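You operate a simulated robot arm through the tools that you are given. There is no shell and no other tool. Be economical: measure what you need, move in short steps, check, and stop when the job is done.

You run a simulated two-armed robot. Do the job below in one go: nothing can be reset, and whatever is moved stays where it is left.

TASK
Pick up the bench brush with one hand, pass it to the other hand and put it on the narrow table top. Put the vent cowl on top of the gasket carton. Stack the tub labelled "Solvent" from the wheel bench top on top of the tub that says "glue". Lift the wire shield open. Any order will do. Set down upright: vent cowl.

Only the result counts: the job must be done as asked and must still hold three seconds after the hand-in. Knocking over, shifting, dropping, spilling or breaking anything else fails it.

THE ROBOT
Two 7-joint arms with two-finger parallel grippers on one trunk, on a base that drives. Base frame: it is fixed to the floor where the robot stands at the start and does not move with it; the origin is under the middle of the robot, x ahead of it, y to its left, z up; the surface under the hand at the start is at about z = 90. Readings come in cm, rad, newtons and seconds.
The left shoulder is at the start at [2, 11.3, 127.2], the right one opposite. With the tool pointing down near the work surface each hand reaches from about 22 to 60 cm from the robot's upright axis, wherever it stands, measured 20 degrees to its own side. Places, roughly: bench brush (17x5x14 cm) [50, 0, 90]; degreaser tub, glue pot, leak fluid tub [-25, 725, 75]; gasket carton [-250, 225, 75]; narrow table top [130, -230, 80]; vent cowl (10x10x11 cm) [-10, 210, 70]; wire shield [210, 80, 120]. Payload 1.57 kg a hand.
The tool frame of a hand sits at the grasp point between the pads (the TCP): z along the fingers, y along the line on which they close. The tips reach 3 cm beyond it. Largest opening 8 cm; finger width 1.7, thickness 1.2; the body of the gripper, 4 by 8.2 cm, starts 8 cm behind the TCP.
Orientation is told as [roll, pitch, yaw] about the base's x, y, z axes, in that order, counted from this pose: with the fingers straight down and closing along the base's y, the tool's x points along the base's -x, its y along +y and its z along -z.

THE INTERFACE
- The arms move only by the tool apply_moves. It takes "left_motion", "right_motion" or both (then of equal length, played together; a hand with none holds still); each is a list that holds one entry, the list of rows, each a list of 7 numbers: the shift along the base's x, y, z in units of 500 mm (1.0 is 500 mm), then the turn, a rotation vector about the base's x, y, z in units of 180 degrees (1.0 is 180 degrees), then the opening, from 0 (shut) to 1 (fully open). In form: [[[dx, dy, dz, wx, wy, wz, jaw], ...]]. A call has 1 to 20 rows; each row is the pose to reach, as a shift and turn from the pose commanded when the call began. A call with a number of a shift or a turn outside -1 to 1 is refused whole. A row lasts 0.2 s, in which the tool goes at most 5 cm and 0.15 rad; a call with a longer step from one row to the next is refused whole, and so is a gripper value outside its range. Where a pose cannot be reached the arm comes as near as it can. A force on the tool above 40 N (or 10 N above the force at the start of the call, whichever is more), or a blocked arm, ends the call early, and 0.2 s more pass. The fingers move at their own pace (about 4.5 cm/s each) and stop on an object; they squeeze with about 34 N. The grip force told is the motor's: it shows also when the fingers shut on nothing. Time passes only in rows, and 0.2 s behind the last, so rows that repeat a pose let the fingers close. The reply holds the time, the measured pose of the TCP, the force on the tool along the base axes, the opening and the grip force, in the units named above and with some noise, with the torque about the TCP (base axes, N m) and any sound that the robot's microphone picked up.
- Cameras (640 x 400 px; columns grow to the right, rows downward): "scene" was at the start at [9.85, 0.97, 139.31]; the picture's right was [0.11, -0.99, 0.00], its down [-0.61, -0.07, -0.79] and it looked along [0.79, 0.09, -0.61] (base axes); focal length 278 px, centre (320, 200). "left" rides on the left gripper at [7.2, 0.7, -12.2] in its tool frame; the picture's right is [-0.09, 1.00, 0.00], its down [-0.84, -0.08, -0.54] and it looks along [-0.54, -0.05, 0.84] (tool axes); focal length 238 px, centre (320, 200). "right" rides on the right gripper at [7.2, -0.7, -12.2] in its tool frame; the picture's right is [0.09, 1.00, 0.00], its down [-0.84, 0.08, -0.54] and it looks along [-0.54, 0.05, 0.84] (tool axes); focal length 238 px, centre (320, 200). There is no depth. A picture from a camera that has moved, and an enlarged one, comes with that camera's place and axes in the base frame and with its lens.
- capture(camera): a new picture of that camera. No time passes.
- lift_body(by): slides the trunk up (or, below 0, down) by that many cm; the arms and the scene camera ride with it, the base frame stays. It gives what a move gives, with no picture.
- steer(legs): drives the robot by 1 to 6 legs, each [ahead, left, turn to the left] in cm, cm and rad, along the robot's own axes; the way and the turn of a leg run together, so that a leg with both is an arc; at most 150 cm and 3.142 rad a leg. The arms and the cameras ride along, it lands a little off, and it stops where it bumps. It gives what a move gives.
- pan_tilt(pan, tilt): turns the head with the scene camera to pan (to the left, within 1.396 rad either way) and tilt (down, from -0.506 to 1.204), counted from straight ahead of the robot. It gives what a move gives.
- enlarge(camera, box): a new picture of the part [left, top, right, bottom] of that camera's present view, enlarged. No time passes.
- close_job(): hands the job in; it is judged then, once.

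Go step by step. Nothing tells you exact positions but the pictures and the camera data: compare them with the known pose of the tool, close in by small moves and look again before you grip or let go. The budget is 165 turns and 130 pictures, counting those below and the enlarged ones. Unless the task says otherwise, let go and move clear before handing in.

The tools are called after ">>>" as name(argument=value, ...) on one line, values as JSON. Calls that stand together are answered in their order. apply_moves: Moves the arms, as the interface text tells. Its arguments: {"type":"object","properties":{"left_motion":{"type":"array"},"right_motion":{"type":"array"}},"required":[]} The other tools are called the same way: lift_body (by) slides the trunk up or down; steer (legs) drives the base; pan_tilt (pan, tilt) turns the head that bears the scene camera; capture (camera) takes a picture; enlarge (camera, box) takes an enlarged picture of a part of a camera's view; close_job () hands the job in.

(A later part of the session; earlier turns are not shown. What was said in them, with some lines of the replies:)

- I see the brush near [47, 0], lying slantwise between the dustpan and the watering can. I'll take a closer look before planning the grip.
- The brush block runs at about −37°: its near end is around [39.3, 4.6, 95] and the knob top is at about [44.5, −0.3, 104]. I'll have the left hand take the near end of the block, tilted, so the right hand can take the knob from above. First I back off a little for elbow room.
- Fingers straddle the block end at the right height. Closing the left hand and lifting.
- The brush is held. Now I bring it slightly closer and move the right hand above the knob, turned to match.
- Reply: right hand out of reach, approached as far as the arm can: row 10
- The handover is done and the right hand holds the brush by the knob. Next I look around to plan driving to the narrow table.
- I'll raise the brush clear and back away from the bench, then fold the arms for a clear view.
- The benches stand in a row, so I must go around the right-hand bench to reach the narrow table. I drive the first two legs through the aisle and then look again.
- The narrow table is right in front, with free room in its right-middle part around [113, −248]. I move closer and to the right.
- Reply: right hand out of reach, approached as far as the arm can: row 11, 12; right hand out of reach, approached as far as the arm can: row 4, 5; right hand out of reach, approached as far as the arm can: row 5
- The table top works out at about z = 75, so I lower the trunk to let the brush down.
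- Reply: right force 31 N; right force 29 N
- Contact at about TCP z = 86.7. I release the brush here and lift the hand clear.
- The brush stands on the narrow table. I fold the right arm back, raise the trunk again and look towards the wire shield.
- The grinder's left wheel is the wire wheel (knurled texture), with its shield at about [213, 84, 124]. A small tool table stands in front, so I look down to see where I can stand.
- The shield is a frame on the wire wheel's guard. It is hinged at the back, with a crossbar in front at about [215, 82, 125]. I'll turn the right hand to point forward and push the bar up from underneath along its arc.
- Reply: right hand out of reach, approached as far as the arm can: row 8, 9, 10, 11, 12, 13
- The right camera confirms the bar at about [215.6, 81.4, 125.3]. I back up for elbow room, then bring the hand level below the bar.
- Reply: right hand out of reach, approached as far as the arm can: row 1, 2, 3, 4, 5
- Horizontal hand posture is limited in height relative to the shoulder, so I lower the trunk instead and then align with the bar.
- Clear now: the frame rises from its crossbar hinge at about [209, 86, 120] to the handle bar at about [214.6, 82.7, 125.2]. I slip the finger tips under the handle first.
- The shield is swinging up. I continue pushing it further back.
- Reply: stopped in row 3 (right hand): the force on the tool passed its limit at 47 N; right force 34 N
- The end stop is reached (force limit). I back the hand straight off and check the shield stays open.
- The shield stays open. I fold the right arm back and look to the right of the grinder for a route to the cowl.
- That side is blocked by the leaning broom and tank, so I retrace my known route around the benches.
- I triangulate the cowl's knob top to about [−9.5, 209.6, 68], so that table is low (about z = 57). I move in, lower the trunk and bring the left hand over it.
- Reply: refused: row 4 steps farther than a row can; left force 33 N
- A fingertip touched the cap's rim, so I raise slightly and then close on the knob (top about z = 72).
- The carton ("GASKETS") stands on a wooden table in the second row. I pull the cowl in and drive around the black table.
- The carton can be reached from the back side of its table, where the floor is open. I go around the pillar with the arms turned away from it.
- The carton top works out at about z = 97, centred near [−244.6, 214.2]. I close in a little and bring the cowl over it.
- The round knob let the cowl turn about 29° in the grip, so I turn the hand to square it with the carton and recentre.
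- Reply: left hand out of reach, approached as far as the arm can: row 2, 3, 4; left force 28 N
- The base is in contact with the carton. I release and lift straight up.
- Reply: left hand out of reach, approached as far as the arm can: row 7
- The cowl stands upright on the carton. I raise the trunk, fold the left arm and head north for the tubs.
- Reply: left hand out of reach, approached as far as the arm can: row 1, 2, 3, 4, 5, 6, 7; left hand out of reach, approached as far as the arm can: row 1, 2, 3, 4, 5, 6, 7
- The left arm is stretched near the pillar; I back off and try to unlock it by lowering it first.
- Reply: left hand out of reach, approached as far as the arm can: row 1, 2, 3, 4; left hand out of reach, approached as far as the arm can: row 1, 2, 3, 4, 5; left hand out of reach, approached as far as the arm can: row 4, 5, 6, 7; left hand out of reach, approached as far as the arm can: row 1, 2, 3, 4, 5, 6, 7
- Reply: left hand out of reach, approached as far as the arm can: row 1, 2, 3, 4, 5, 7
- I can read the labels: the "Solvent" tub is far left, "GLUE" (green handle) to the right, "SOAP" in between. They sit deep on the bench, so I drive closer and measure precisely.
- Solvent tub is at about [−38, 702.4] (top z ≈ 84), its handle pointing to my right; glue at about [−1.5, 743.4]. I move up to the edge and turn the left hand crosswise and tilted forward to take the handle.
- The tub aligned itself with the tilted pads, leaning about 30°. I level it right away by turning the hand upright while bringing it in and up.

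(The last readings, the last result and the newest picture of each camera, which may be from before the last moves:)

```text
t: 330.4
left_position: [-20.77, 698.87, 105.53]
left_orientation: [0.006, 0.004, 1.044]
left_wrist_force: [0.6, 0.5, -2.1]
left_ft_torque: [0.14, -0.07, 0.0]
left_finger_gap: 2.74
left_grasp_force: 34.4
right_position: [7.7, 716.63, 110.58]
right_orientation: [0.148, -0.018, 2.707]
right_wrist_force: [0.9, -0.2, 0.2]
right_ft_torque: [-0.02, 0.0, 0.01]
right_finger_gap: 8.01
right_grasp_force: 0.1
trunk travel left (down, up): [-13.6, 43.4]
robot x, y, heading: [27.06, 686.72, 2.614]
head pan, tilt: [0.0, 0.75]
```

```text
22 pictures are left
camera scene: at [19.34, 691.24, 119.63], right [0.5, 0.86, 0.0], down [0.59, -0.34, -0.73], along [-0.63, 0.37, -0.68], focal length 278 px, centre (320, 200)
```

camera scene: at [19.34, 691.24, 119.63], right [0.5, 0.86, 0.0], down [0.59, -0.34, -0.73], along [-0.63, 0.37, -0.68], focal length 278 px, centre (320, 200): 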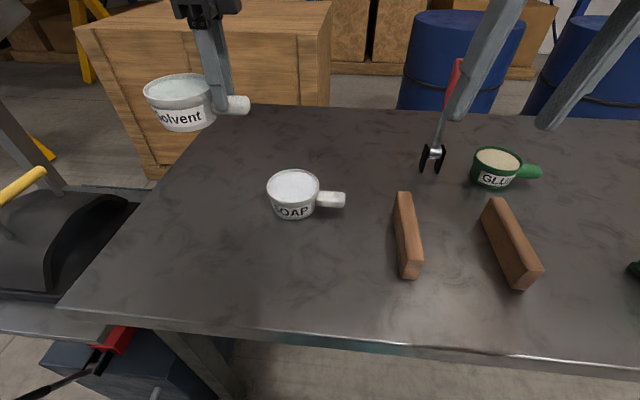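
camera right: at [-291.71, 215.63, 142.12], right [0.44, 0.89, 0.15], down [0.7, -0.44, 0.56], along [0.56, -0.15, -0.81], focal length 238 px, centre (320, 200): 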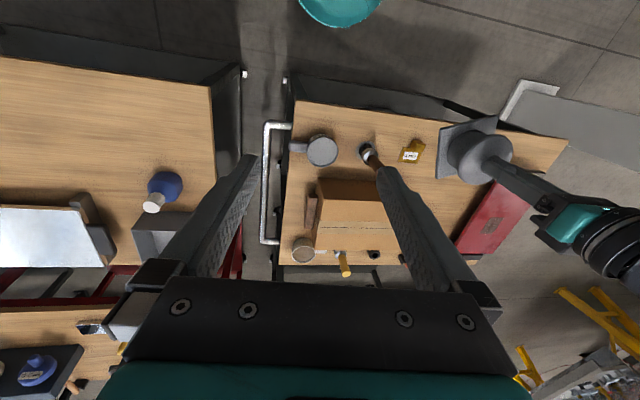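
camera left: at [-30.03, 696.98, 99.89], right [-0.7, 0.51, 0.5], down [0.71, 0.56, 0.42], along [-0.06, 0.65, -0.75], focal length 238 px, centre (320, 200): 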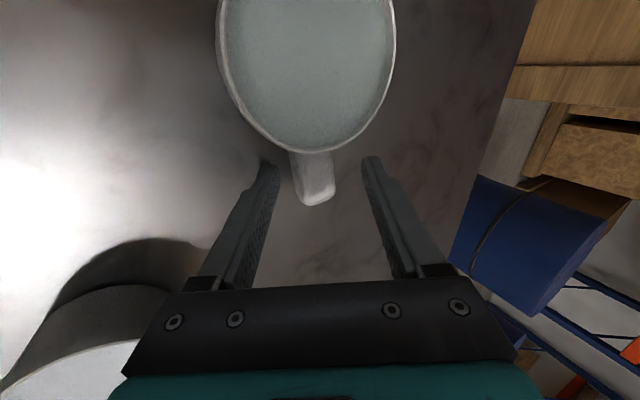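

Level again. I pull the tub in a bit and drive sideways to stand in front of the glue pot.

>>> apply_moves(left_motion=[[[0.045, -0.027, 0.02, 0, 0, 0, 0], [0.09, -0.053, 0.06, 0, 0, 0, 0], [0.138, -0.08, 0.1, 0, 0, 0, 0]]])

>>> steer(legs=[[-2, -55, 0]])

>>> capture(camera="scene")

>>> capture(camera="left")

```text
t: 331.2
left_position: [-13.85, 695.19, 110.52]
left_orientation: [0.007, 0.005, 1.043]
left_wrist_force: [0.6, 0.2, -1.7]
left_ft_torque: [0.13, -0.07, -0.02]
left_finger_gap: 2.75
left_grasp_force: 34.2
right_position: [7.7, 716.64, 110.73]
right_orientation: [0.148, -0.018, 2.708]
right_wrist_force: [0.5, 0.4, -0.3]
right_ft_torque: [-0.01, 0.03, -0.02]
right_finger_gap: 8.02
right_grasp_force: 0.1
trunk travel left (down, up): [-13.6, 43.4]
robot x, y, heading: [27.27, 686.13, 2.614]
head pan, tilt: [0.0, 0.75]
```

```text
t: 334.3
left_position: [14.88, 740.96, 110.58]
left_orientation: [0.01, 0.007, 1.043]
left_wrist_force: [-0.3, 0.4, -2.7]
left_ft_torque: [0.14, -0.1, 0.04]
left_finger_gap: 2.76
left_grasp_force: 33.6
right_position: [36.67, 762.3, 110.68]
right_orientation: [0.149, -0.018, 2.706]
right_wrist_force: [-0.2, -0.5, 0.5]
right_ft_torque: [0.01, 0.0, 0.01]
right_finger_gap: 8.02
right_grasp_force: 0.0
trunk travel left (down, up): [-13.6, 43.4]
robot x, y, heading: [55.75, 732.45, 2.617]
head pan, tilt: [0.0, 0.75]
```

```text
21 pictures are left
camera scene: at [48.23, 736.96, 119.63], right [0.5, 0.86, 0.0], down [0.59, -0.34, -0.73], along [-0.63, 0.37, -0.68], focal length 278 px, centre (320, 200)
```

scene: 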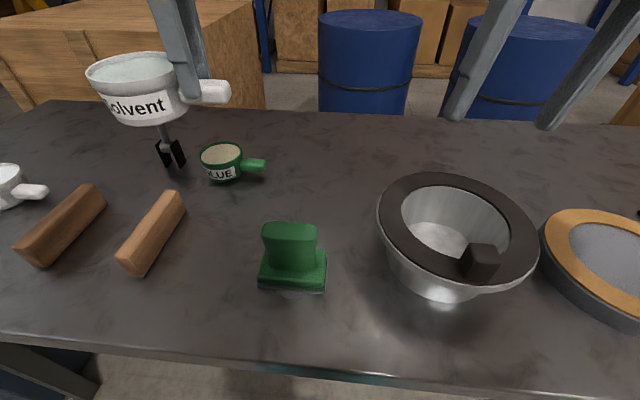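

```text
20 pictures are left
camera left: at [10.91, 735.07, 122.75], right [-0.81, 0.58, 0.01], down [0.49, 0.68, 0.54], along [0.31, 0.44, -0.84], focal length 238 px, centre (320, 200)
```

left: 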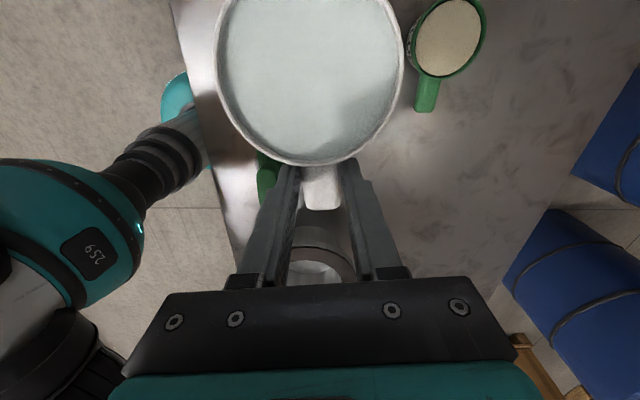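

>>> apply_moves(left_motion=[[[-0.06, 0.036, 0, 0, 0, 0, 0], [-0.12, 0.072, 0, 0, 0, 0, 0], [-0.18, 0.109, -0.02, 0, 0, 0, 0], [-0.24, 0.146, -0.04, 0, 0, 0, 0], [-0.29, 0.176, -0.07, 0, 0, 0, 0]]])

>>> capture(camera="scene")

>>> capture(camera="left")

```text
t: 335.5
left_position: [1.61, 748.05, 106.53]
left_orientation: [0.009, 0.008, 1.042]
left_wrist_force: [-0.8, 0.1, -2.9]
left_ft_torque: [0.11, -0.06, 0.02]
left_finger_gap: 2.75
left_grasp_force: 34.2
left hand out of reach, approached as far as the arm can: row 5
right_position: [36.56, 762.27, 110.64]
right_orientation: [0.149, -0.019, 2.705]
right_wrist_force: [-0.1, -0.5, -0.2]
right_ft_torque: [0.0, 0.0, -0.01]
right_finger_gap: 7.99
right_grasp_force: 0.0
trunk travel left (down, up): [-13.6, 43.4]
robot x, y, heading: [56.47, 732.24, 2.615]
head pan, tilt: [0.0, 0.75]
```

```text
19 pictures are left
camera scene: at [48.16, 736.92, 119.63], right [0.5, 0.86, 0.0], down [0.59, -0.34, -0.73], along [-0.63, 0.37, -0.68], focal length 278 px, centre (320, 200)
```

scene: 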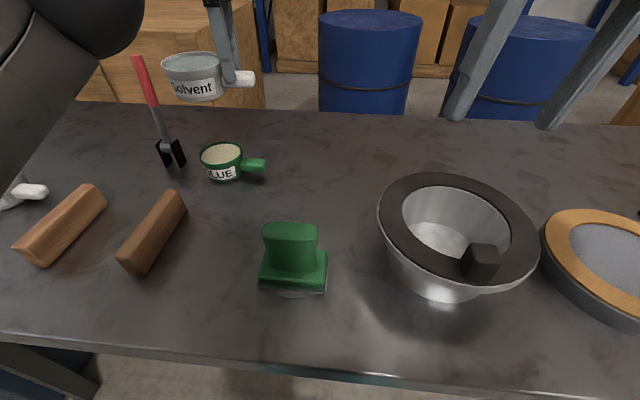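

```text
18 pictures are left
camera left: at [-2.38, 742.23, 118.72], right [-0.81, 0.58, 0.01], down [0.49, 0.68, 0.54], along [0.31, 0.44, -0.84], focal length 238 px, centre (320, 200)
```

left: 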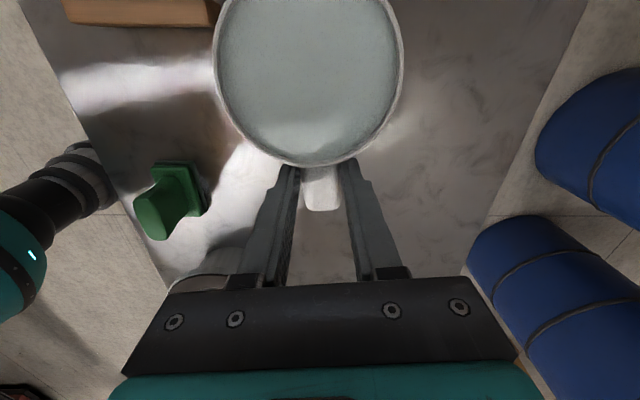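

>>> steer(legs=[[1.3, -0.7, 0]])

>>> lift_body(by=-9)

>>> enlarge(camera="scene", box=[120, 30, 300, 200])

```text
t: 336.3
left_position: [0.91, 749.41, 106.5]
left_orientation: [0.01, 0.006, 1.043]
left_wrist_force: [0.3, 1.0, -2.6]
left_ft_torque: [0.08, -0.09, -0.04]
left_finger_gap: 2.75
left_grasp_force: 34.3
right_position: [35.77, 763.51, 110.65]
right_orientation: [0.147, -0.019, 2.705]
right_wrist_force: [-0.4, 0.6, 0.3]
right_ft_torque: [-0.01, 0.01, -0.01]
right_finger_gap: 8.01
right_grasp_force: 0.1
trunk travel left (down, up): [-13.6, 43.4]
robot x, y, heading: [55.61, 733.76, 2.613]
head pan, tilt: [0.0, 0.75]
```

```text
t: 337.5
left_position: [0.93, 749.26, 97.62]
left_orientation: [0.011, 0.008, 1.044]
left_wrist_force: [0.1, -0.4, -3.1]
left_ft_torque: [0.13, -0.05, 0.0]
left_finger_gap: 2.78
left_grasp_force: 34.3
right_position: [35.81, 763.56, 101.69]
right_orientation: [0.149, -0.02, 2.705]
right_wrist_force: [0.4, -0.2, -0.9]
right_ft_torque: [0.03, 0.02, -0.02]
right_finger_gap: 7.99
right_grasp_force: 0.2
trunk travel left (down, up): [-4.6, 52.4]
robot x, y, heading: [55.43, 733.52, 2.613]
head pan, tilt: [0.0, 0.75]
```

```text
2.35 times, centred on (210, 115) of scene
camera zoom: at [47.45, 738.18, 110.64], right [0.5, 0.86, 0.0], down [0.59, -0.34, -0.73], along [-0.63, 0.37, -0.68], focal length 655 px, centre (579, 400)
```

zoom: 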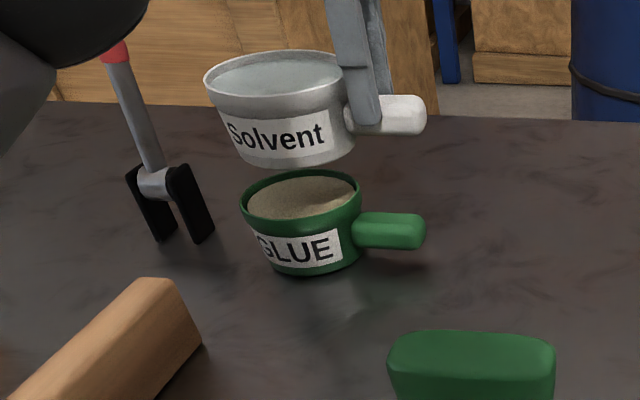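

>>> lift_body(by=-2.2)

>>> enlarge(camera="scene", box=[120, 30, 300, 200])

```text
t: 338.2
left_position: [0.95, 749.4, 95.23]
left_orientation: [0.008, 0.007, 1.043]
left_wrist_force: [0.0, -0.1, -2.6]
left_ft_torque: [0.14, -0.05, 0.01]
left_finger_gap: 2.77
left_grasp_force: 34.4
right_position: [35.83, 763.59, 99.37]
right_orientation: [0.148, -0.02, 2.706]
right_wrist_force: [0.6, -0.8, -0.4]
right_ft_torque: [0.0, 0.0, 0.01]
right_finger_gap: 8.0
right_grasp_force: 0.0
trunk travel left (down, up): [-2.4, 54.6]
robot x, y, heading: [55.5, 733.0, 2.61]
head pan, tilt: [0.0, 0.75]
```

```text
2.35 times, centred on (210, 115) of scene
camera zoom: at [47.45, 738.18, 108.43], right [0.5, 0.86, 0.0], down [0.59, -0.34, -0.73], along [-0.63, 0.37, -0.68], focal length 655 px, centre (579, 400)
```

zoom: 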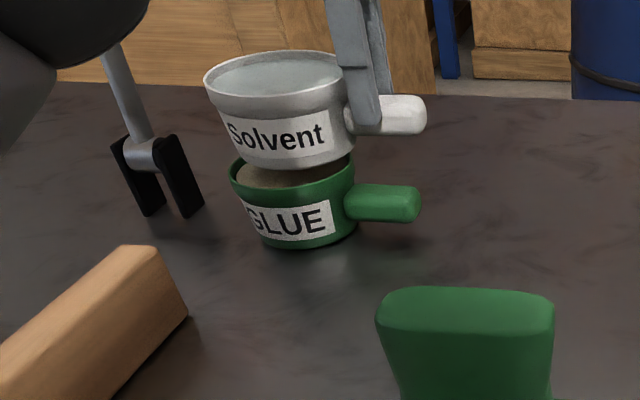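

>>> lift_body(by=-1.0)

>>> enlarge(camera="scene", box=[140, 40, 280, 160])

```text
t: 338.8
left_position: [0.99, 749.35, 94.32]
left_orientation: [0.01, 0.006, 1.043]
left_wrist_force: [0.0, 0.9, -2.6]
left_ft_torque: [0.15, -0.06, 0.01]
left_finger_gap: 2.74
left_grasp_force: 34.3
right_position: [35.78, 763.5, 98.32]
right_orientation: [0.147, -0.018, 2.706]
right_wrist_force: [-0.2, 0.4, -0.3]
right_ft_torque: [0.01, 0.03, 0.01]
right_finger_gap: 8.0
right_grasp_force: 0.0
trunk travel left (down, up): [-1.4, 55.6]
robot x, y, heading: [55.53, 733.62, 2.614]
head pan, tilt: [0.0, 0.75]
```

```text
3.33 times, centred on (210, 100) of scene
camera zoom: at [47.45, 738.18, 107.43], right [0.5, 0.86, 0.0], down [0.59, -0.34, -0.73], along [-0.63, 0.37, -0.68], focal length 928 px, centre (687, 533)
```

zoom: 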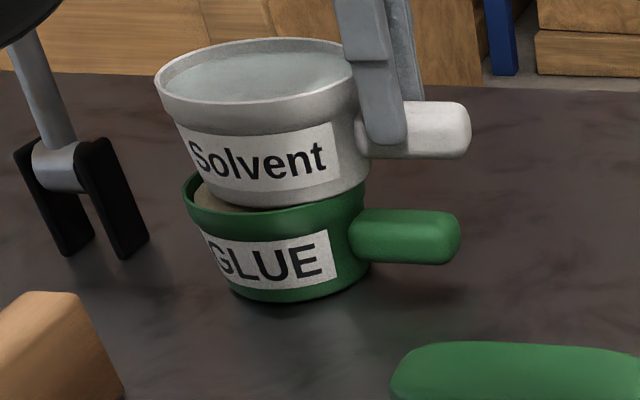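

>>> apply_moves(left_motion=[[[-0.006, -0.01, 0, 0, 0, 0, 0]]])

>>> lift_body(by=-0.6)

>>> enlarge(camera="scene", box=[140, 40, 280, 160])

```text
t: 339.2
left_position: [0.58, 748.94, 94.27]
left_orientation: [0.009, 0.007, 1.043]
left_wrist_force: [1.3, 0.0, -2.8]
left_ft_torque: [0.1, -0.08, 0.01]
left_finger_gap: 2.76
left_grasp_force: 33.7
right_position: [35.89, 763.58, 98.34]
right_orientation: [0.149, -0.019, 2.705]
right_wrist_force: [-0.3, 0.1, -0.5]
right_ft_torque: [-0.02, 0.02, 0.02]
right_finger_gap: 7.99
right_grasp_force: 0.1
trunk travel left (down, up): [-1.4, 55.6]
robot x, y, heading: [55.26, 733.61, 2.616]
head pan, tilt: [0.0, 0.75]
```

```text
t: 339.7
left_position: [0.61, 748.86, 94.0]
left_orientation: [0.016, 0.007, 1.042]
left_wrist_force: [-3.2, 1.9, 14.1]
left_ft_torque: [-0.44, 0.19, -0.09]
left_finger_gap: 2.78
left_grasp_force: 34.1
right_position: [35.95, 763.52, 97.89]
right_orientation: [0.148, -0.02, 2.705]
right_wrist_force: [0.0, -1.0, 0.9]
right_ft_torque: [0.03, 0.01, 0.02]
right_finger_gap: 8.0
right_grasp_force: 0.1
trunk travel left (down, up): [-0.8, 56.2]
robot x, y, heading: [55.26, 733.84, 2.609]
head pan, tilt: [0.0, 0.75]
```

```text
3.33 times, centred on (210, 100) of scene
camera zoom: at [47.52, 738.17, 106.86], right [0.5, 0.86, 0.0], down [0.59, -0.34, -0.73], along [-0.63, 0.37, -0.68], focal length 928 px, centre (687, 533)
```

zoom: 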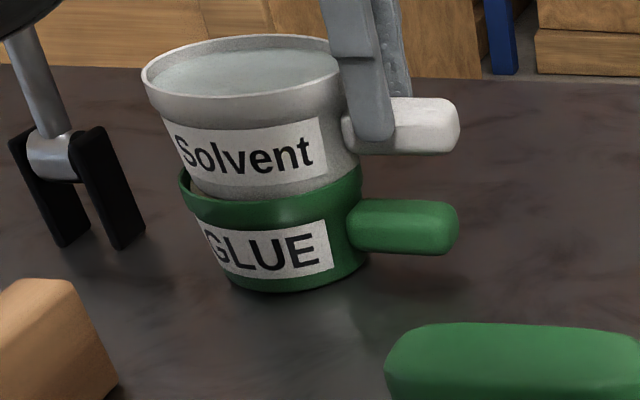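

>>> lift_body(by=0.8)

>>> apply_moves(left_motion=[[[-0.005, -0.008, 0, 0, 0, 0, 0]]])

>>> lift_body(by=-1.0)

>>> enlarge(camera="scene", box=[140, 40, 280, 160])

```text
t: 340.3
left_position: [0.6, 748.86, 94.43]
left_orientation: [0.009, 0.007, 1.044]
left_wrist_force: [-0.3, 0.7, -2.9]
left_ft_torque: [0.13, -0.05, 0.02]
left_finger_gap: 2.74
left_grasp_force: 33.9
right_position: [35.84, 763.57, 98.66]
right_orientation: [0.147, -0.019, 2.706]
right_wrist_force: [0.1, -0.2, 0.4]
right_ft_torque: [0.01, -0.01, -0.03]
right_finger_gap: 8.01
right_grasp_force: 0.0
trunk travel left (down, up): [-1.6, 55.4]
robot x, y, heading: [54.92, 733.8, 2.615]
head pan, tilt: [0.0, 0.75]
```

```text
t: 340.7
left_position: [0.13, 748.4, 94.51]
left_orientation: [0.008, 0.005, 1.044]
left_wrist_force: [0.2, -0.5, -3.1]
left_ft_torque: [0.12, -0.09, -0.01]
left_finger_gap: 2.76
left_grasp_force: 34.1
right_position: [35.86, 763.61, 98.49]
right_orientation: [0.148, -0.019, 2.704]
right_wrist_force: [0.1, -0.7, 0.4]
right_ft_torque: [-0.05, 0.0, -0.01]
right_finger_gap: 8.01
right_grasp_force: 0.0
trunk travel left (down, up): [-1.6, 55.4]
robot x, y, heading: [55.62, 733.82, 2.614]
head pan, tilt: [0.0, 0.75]
```

```text
t: 341.3
left_position: [0.44, 748.45, 93.84]
left_orientation: [0.017, 0.007, 1.041]
left_wrist_force: [-3.4, 1.1, 23.0]
left_ft_torque: [-0.58, 0.29, -0.07]
left_finger_gap: 2.79
left_grasp_force: 34.4
right_position: [35.96, 763.52, 97.6]
right_orientation: [0.147, -0.02, 2.706]
right_wrist_force: [-0.5, -0.2, 0.6]
right_ft_torque: [0.01, -0.01, -0.02]
right_finger_gap: 8.01
right_grasp_force: 0.0
trunk travel left (down, up): [-0.6, 56.4]
robot x, y, heading: [55.1, 733.49, 2.609]
head pan, tilt: [0.0, 0.75]
```

```text
3.33 times, centred on (210, 100) of scene
camera zoom: at [47.57, 738.16, 106.67], right [0.5, 0.86, 0.0], down [0.59, -0.34, -0.73], along [-0.63, 0.37, -0.68], focal length 928 px, centre (687, 533)
```

zoom: 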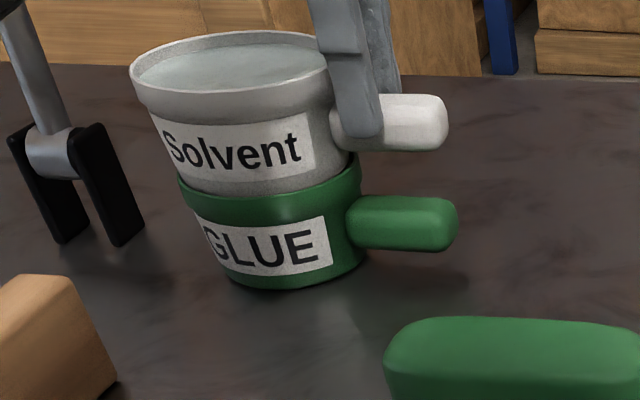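

Stacked and well centred. I relieve the pressure, open, and lift the hand straight up.

>>> lift_body(by=0.4)

>>> apply_moves(left_motion=[[[0, 0, 0, 0, 0, 0, 0.45], [0, 0, 0, 0, 0, 0, 0.6], [0, 0, 0, 0, 0, 0, 0.7], [0, 0, 0, 0, 0, 0, 0.7]]])

>>> enlarge(camera="scene", box=[140, 40, 280, 160])

```text
t: 341.8
left_position: [0.38, 748.54, 93.78]
left_orientation: [0.01, 0.005, 1.043]
left_wrist_force: [-3.4, 1.9, 9.7]
left_ft_torque: [-0.03, 0.23, -0.06]
left_finger_gap: 2.75
left_grasp_force: 34.1
right_position: [35.97, 763.5, 97.94]
right_orientation: [0.148, -0.019, 2.705]
right_wrist_force: [-0.4, 0.3, 0.9]
right_ft_torque: [-0.03, -0.01, -0.02]
right_finger_gap: 8.02
right_grasp_force: 0.1
trunk travel left (down, up): [-1.0, 56.0]
robot x, y, heading: [55.42, 733.38, 2.614]
head pan, tilt: [0.0, 0.75]
```

```text
t: 342.8
left_position: [0.29, 748.41, 93.99]
left_orientation: [0.008, 0.007, 1.042]
left_wrist_force: [0.7, 0.3, -0.5]
left_ft_torque: [0.01, -0.03, -0.02]
left_finger_gap: 5.59
left_grasp_force: 0.1
right_position: [35.79, 763.57, 97.98]
right_orientation: [0.149, -0.019, 2.705]
right_wrist_force: [0.9, -0.1, -1.0]
right_ft_torque: [-0.03, -0.02, 0.0]
right_finger_gap: 8.0
right_grasp_force: 0.0
trunk travel left (down, up): [-1.0, 56.0]
robot x, y, heading: [54.87, 733.28, 2.614]
head pan, tilt: [0.0, 0.75]
```

```text
3.33 times, centred on (210, 100) of scene
camera zoom: at [47.46, 738.18, 107.03], right [0.5, 0.86, 0.0], down [0.59, -0.34, -0.73], along [-0.63, 0.37, -0.68], focal length 928 px, centre (687, 533)
```

zoom: 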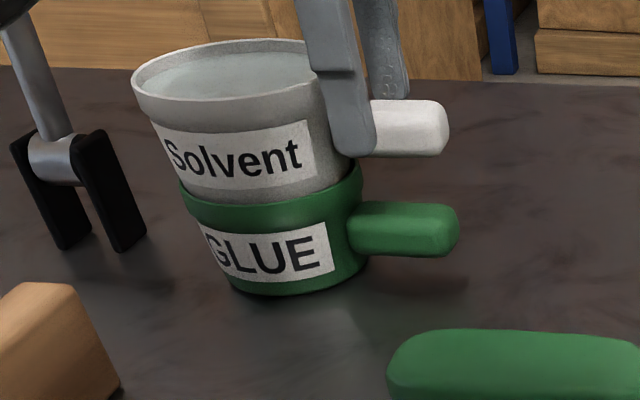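

>>> lift_body(by=14)

>>> capture(camera="left")

>>> enlarge(camera="scene", box=[120, 80, 300, 220])

```text
t: 344.5
left_position: [0.28, 748.45, 107.88]
left_orientation: [0.009, 0.007, 1.044]
left_wrist_force: [0.2, 0.3, 0.8]
left_ft_torque: [0.01, 0.0, -0.02]
left_finger_gap: 5.61
left_grasp_force: 0.0
right_position: [35.8, 763.44, 111.98]
right_orientation: [0.148, -0.019, 2.706]
right_wrist_force: [-1.0, 0.3, -0.3]
right_ft_torque: [0.02, -0.01, 0.02]
right_finger_gap: 7.99
right_grasp_force: 0.0
trunk travel left (down, up): [-15.0, 42.0]
robot x, y, heading: [55.19, 733.91, 2.611]
head pan, tilt: [0.0, 0.75]
```

```text
11 pictures are left
camera left: at [-3.68, 742.59, 120.16], right [-0.81, 0.58, 0.01], down [0.49, 0.68, 0.54], along [0.31, 0.44, -0.84], focal length 238 px, centre (320, 200)
```

left: 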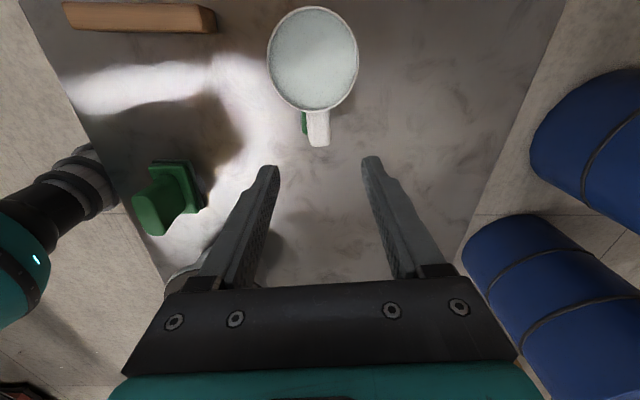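

```text
2.86 times, centred on (210, 150) of scene
camera zoom: at [47.45, 738.19, 121.02], right [0.5, 0.86, 0.0], down [0.59, -0.34, -0.73], along [-0.63, 0.37, -0.68], focal length 795 px, centre (634, 343)
```

zoom: 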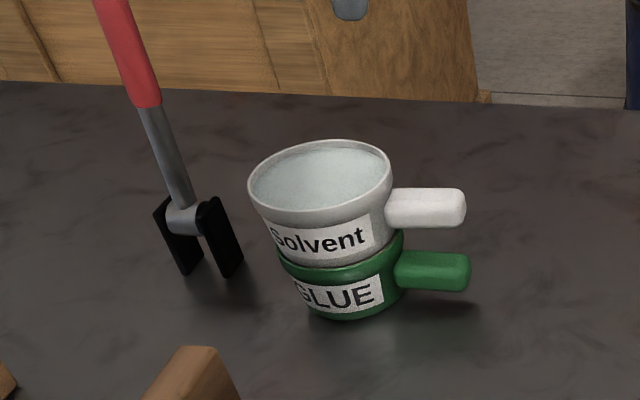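

The Solvent tub sits level on the glue pot. I back the robot clear of the bench.

>>> steer(legs=[[-25, 0, 0]])

>>> capture(camera="scene")

```text
t: 346.3
left_position: [21.34, 735.52, 107.89]
left_orientation: [0.009, 0.007, 1.058]
left_wrist_force: [0.7, 0.1, 0.0]
left_ft_torque: [0.0, 0.01, 0.04]
left_finger_gap: 5.63
left_grasp_force: 0.1
right_position: [56.46, 751.07, 112.02]
right_orientation: [0.148, -0.019, 2.721]
right_wrist_force: [-0.3, 0.2, 0.2]
right_ft_torque: [0.02, 0.01, 0.0]
right_finger_gap: 7.98
right_grasp_force: 0.0
trunk travel left (down, up): [-15.0, 42.0]
robot x, y, heading: [76.13, 721.25, 2.629]
head pan, tilt: [0.0, 0.75]
```

```text
9 pictures are left
camera scene: at [68.61, 725.88, 121.04], right [0.49, 0.87, 0.0], down [0.59, -0.33, -0.73], along [-0.64, 0.36, -0.68], focal length 278 px, centre (320, 200)
```

scene: 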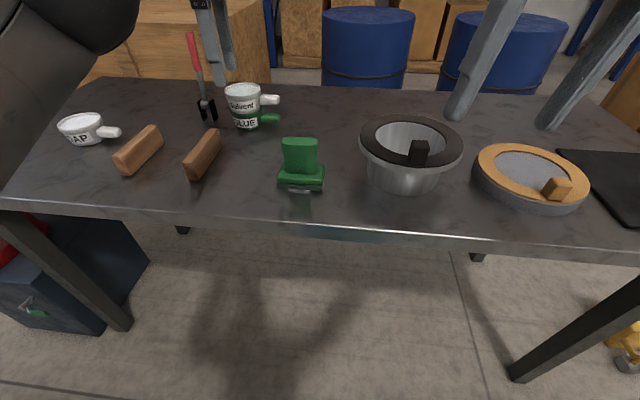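

Everything is in place and both hands are empty and clear, so I hand the job in.

>>> close_job()

```text
The job is handed in.
```

I finished all four jobs and handed in. The hand-in reply gave no verdict, so what follows is what the camera pictures and force readings showed.

- **Bench brush:** I passed it from the left hand to the right, and it stands on the narrow table top.
- **Vent cowl:** it stands upright on the gasket carton.
- **Solvent tub:** it sits on the glue pot. It leaned about 30° for a moment while being lifted; I levelled it and saw no sign of a spill.
- **Wire shield:** I lifted it to its end stop, and it stayed open after I let go.
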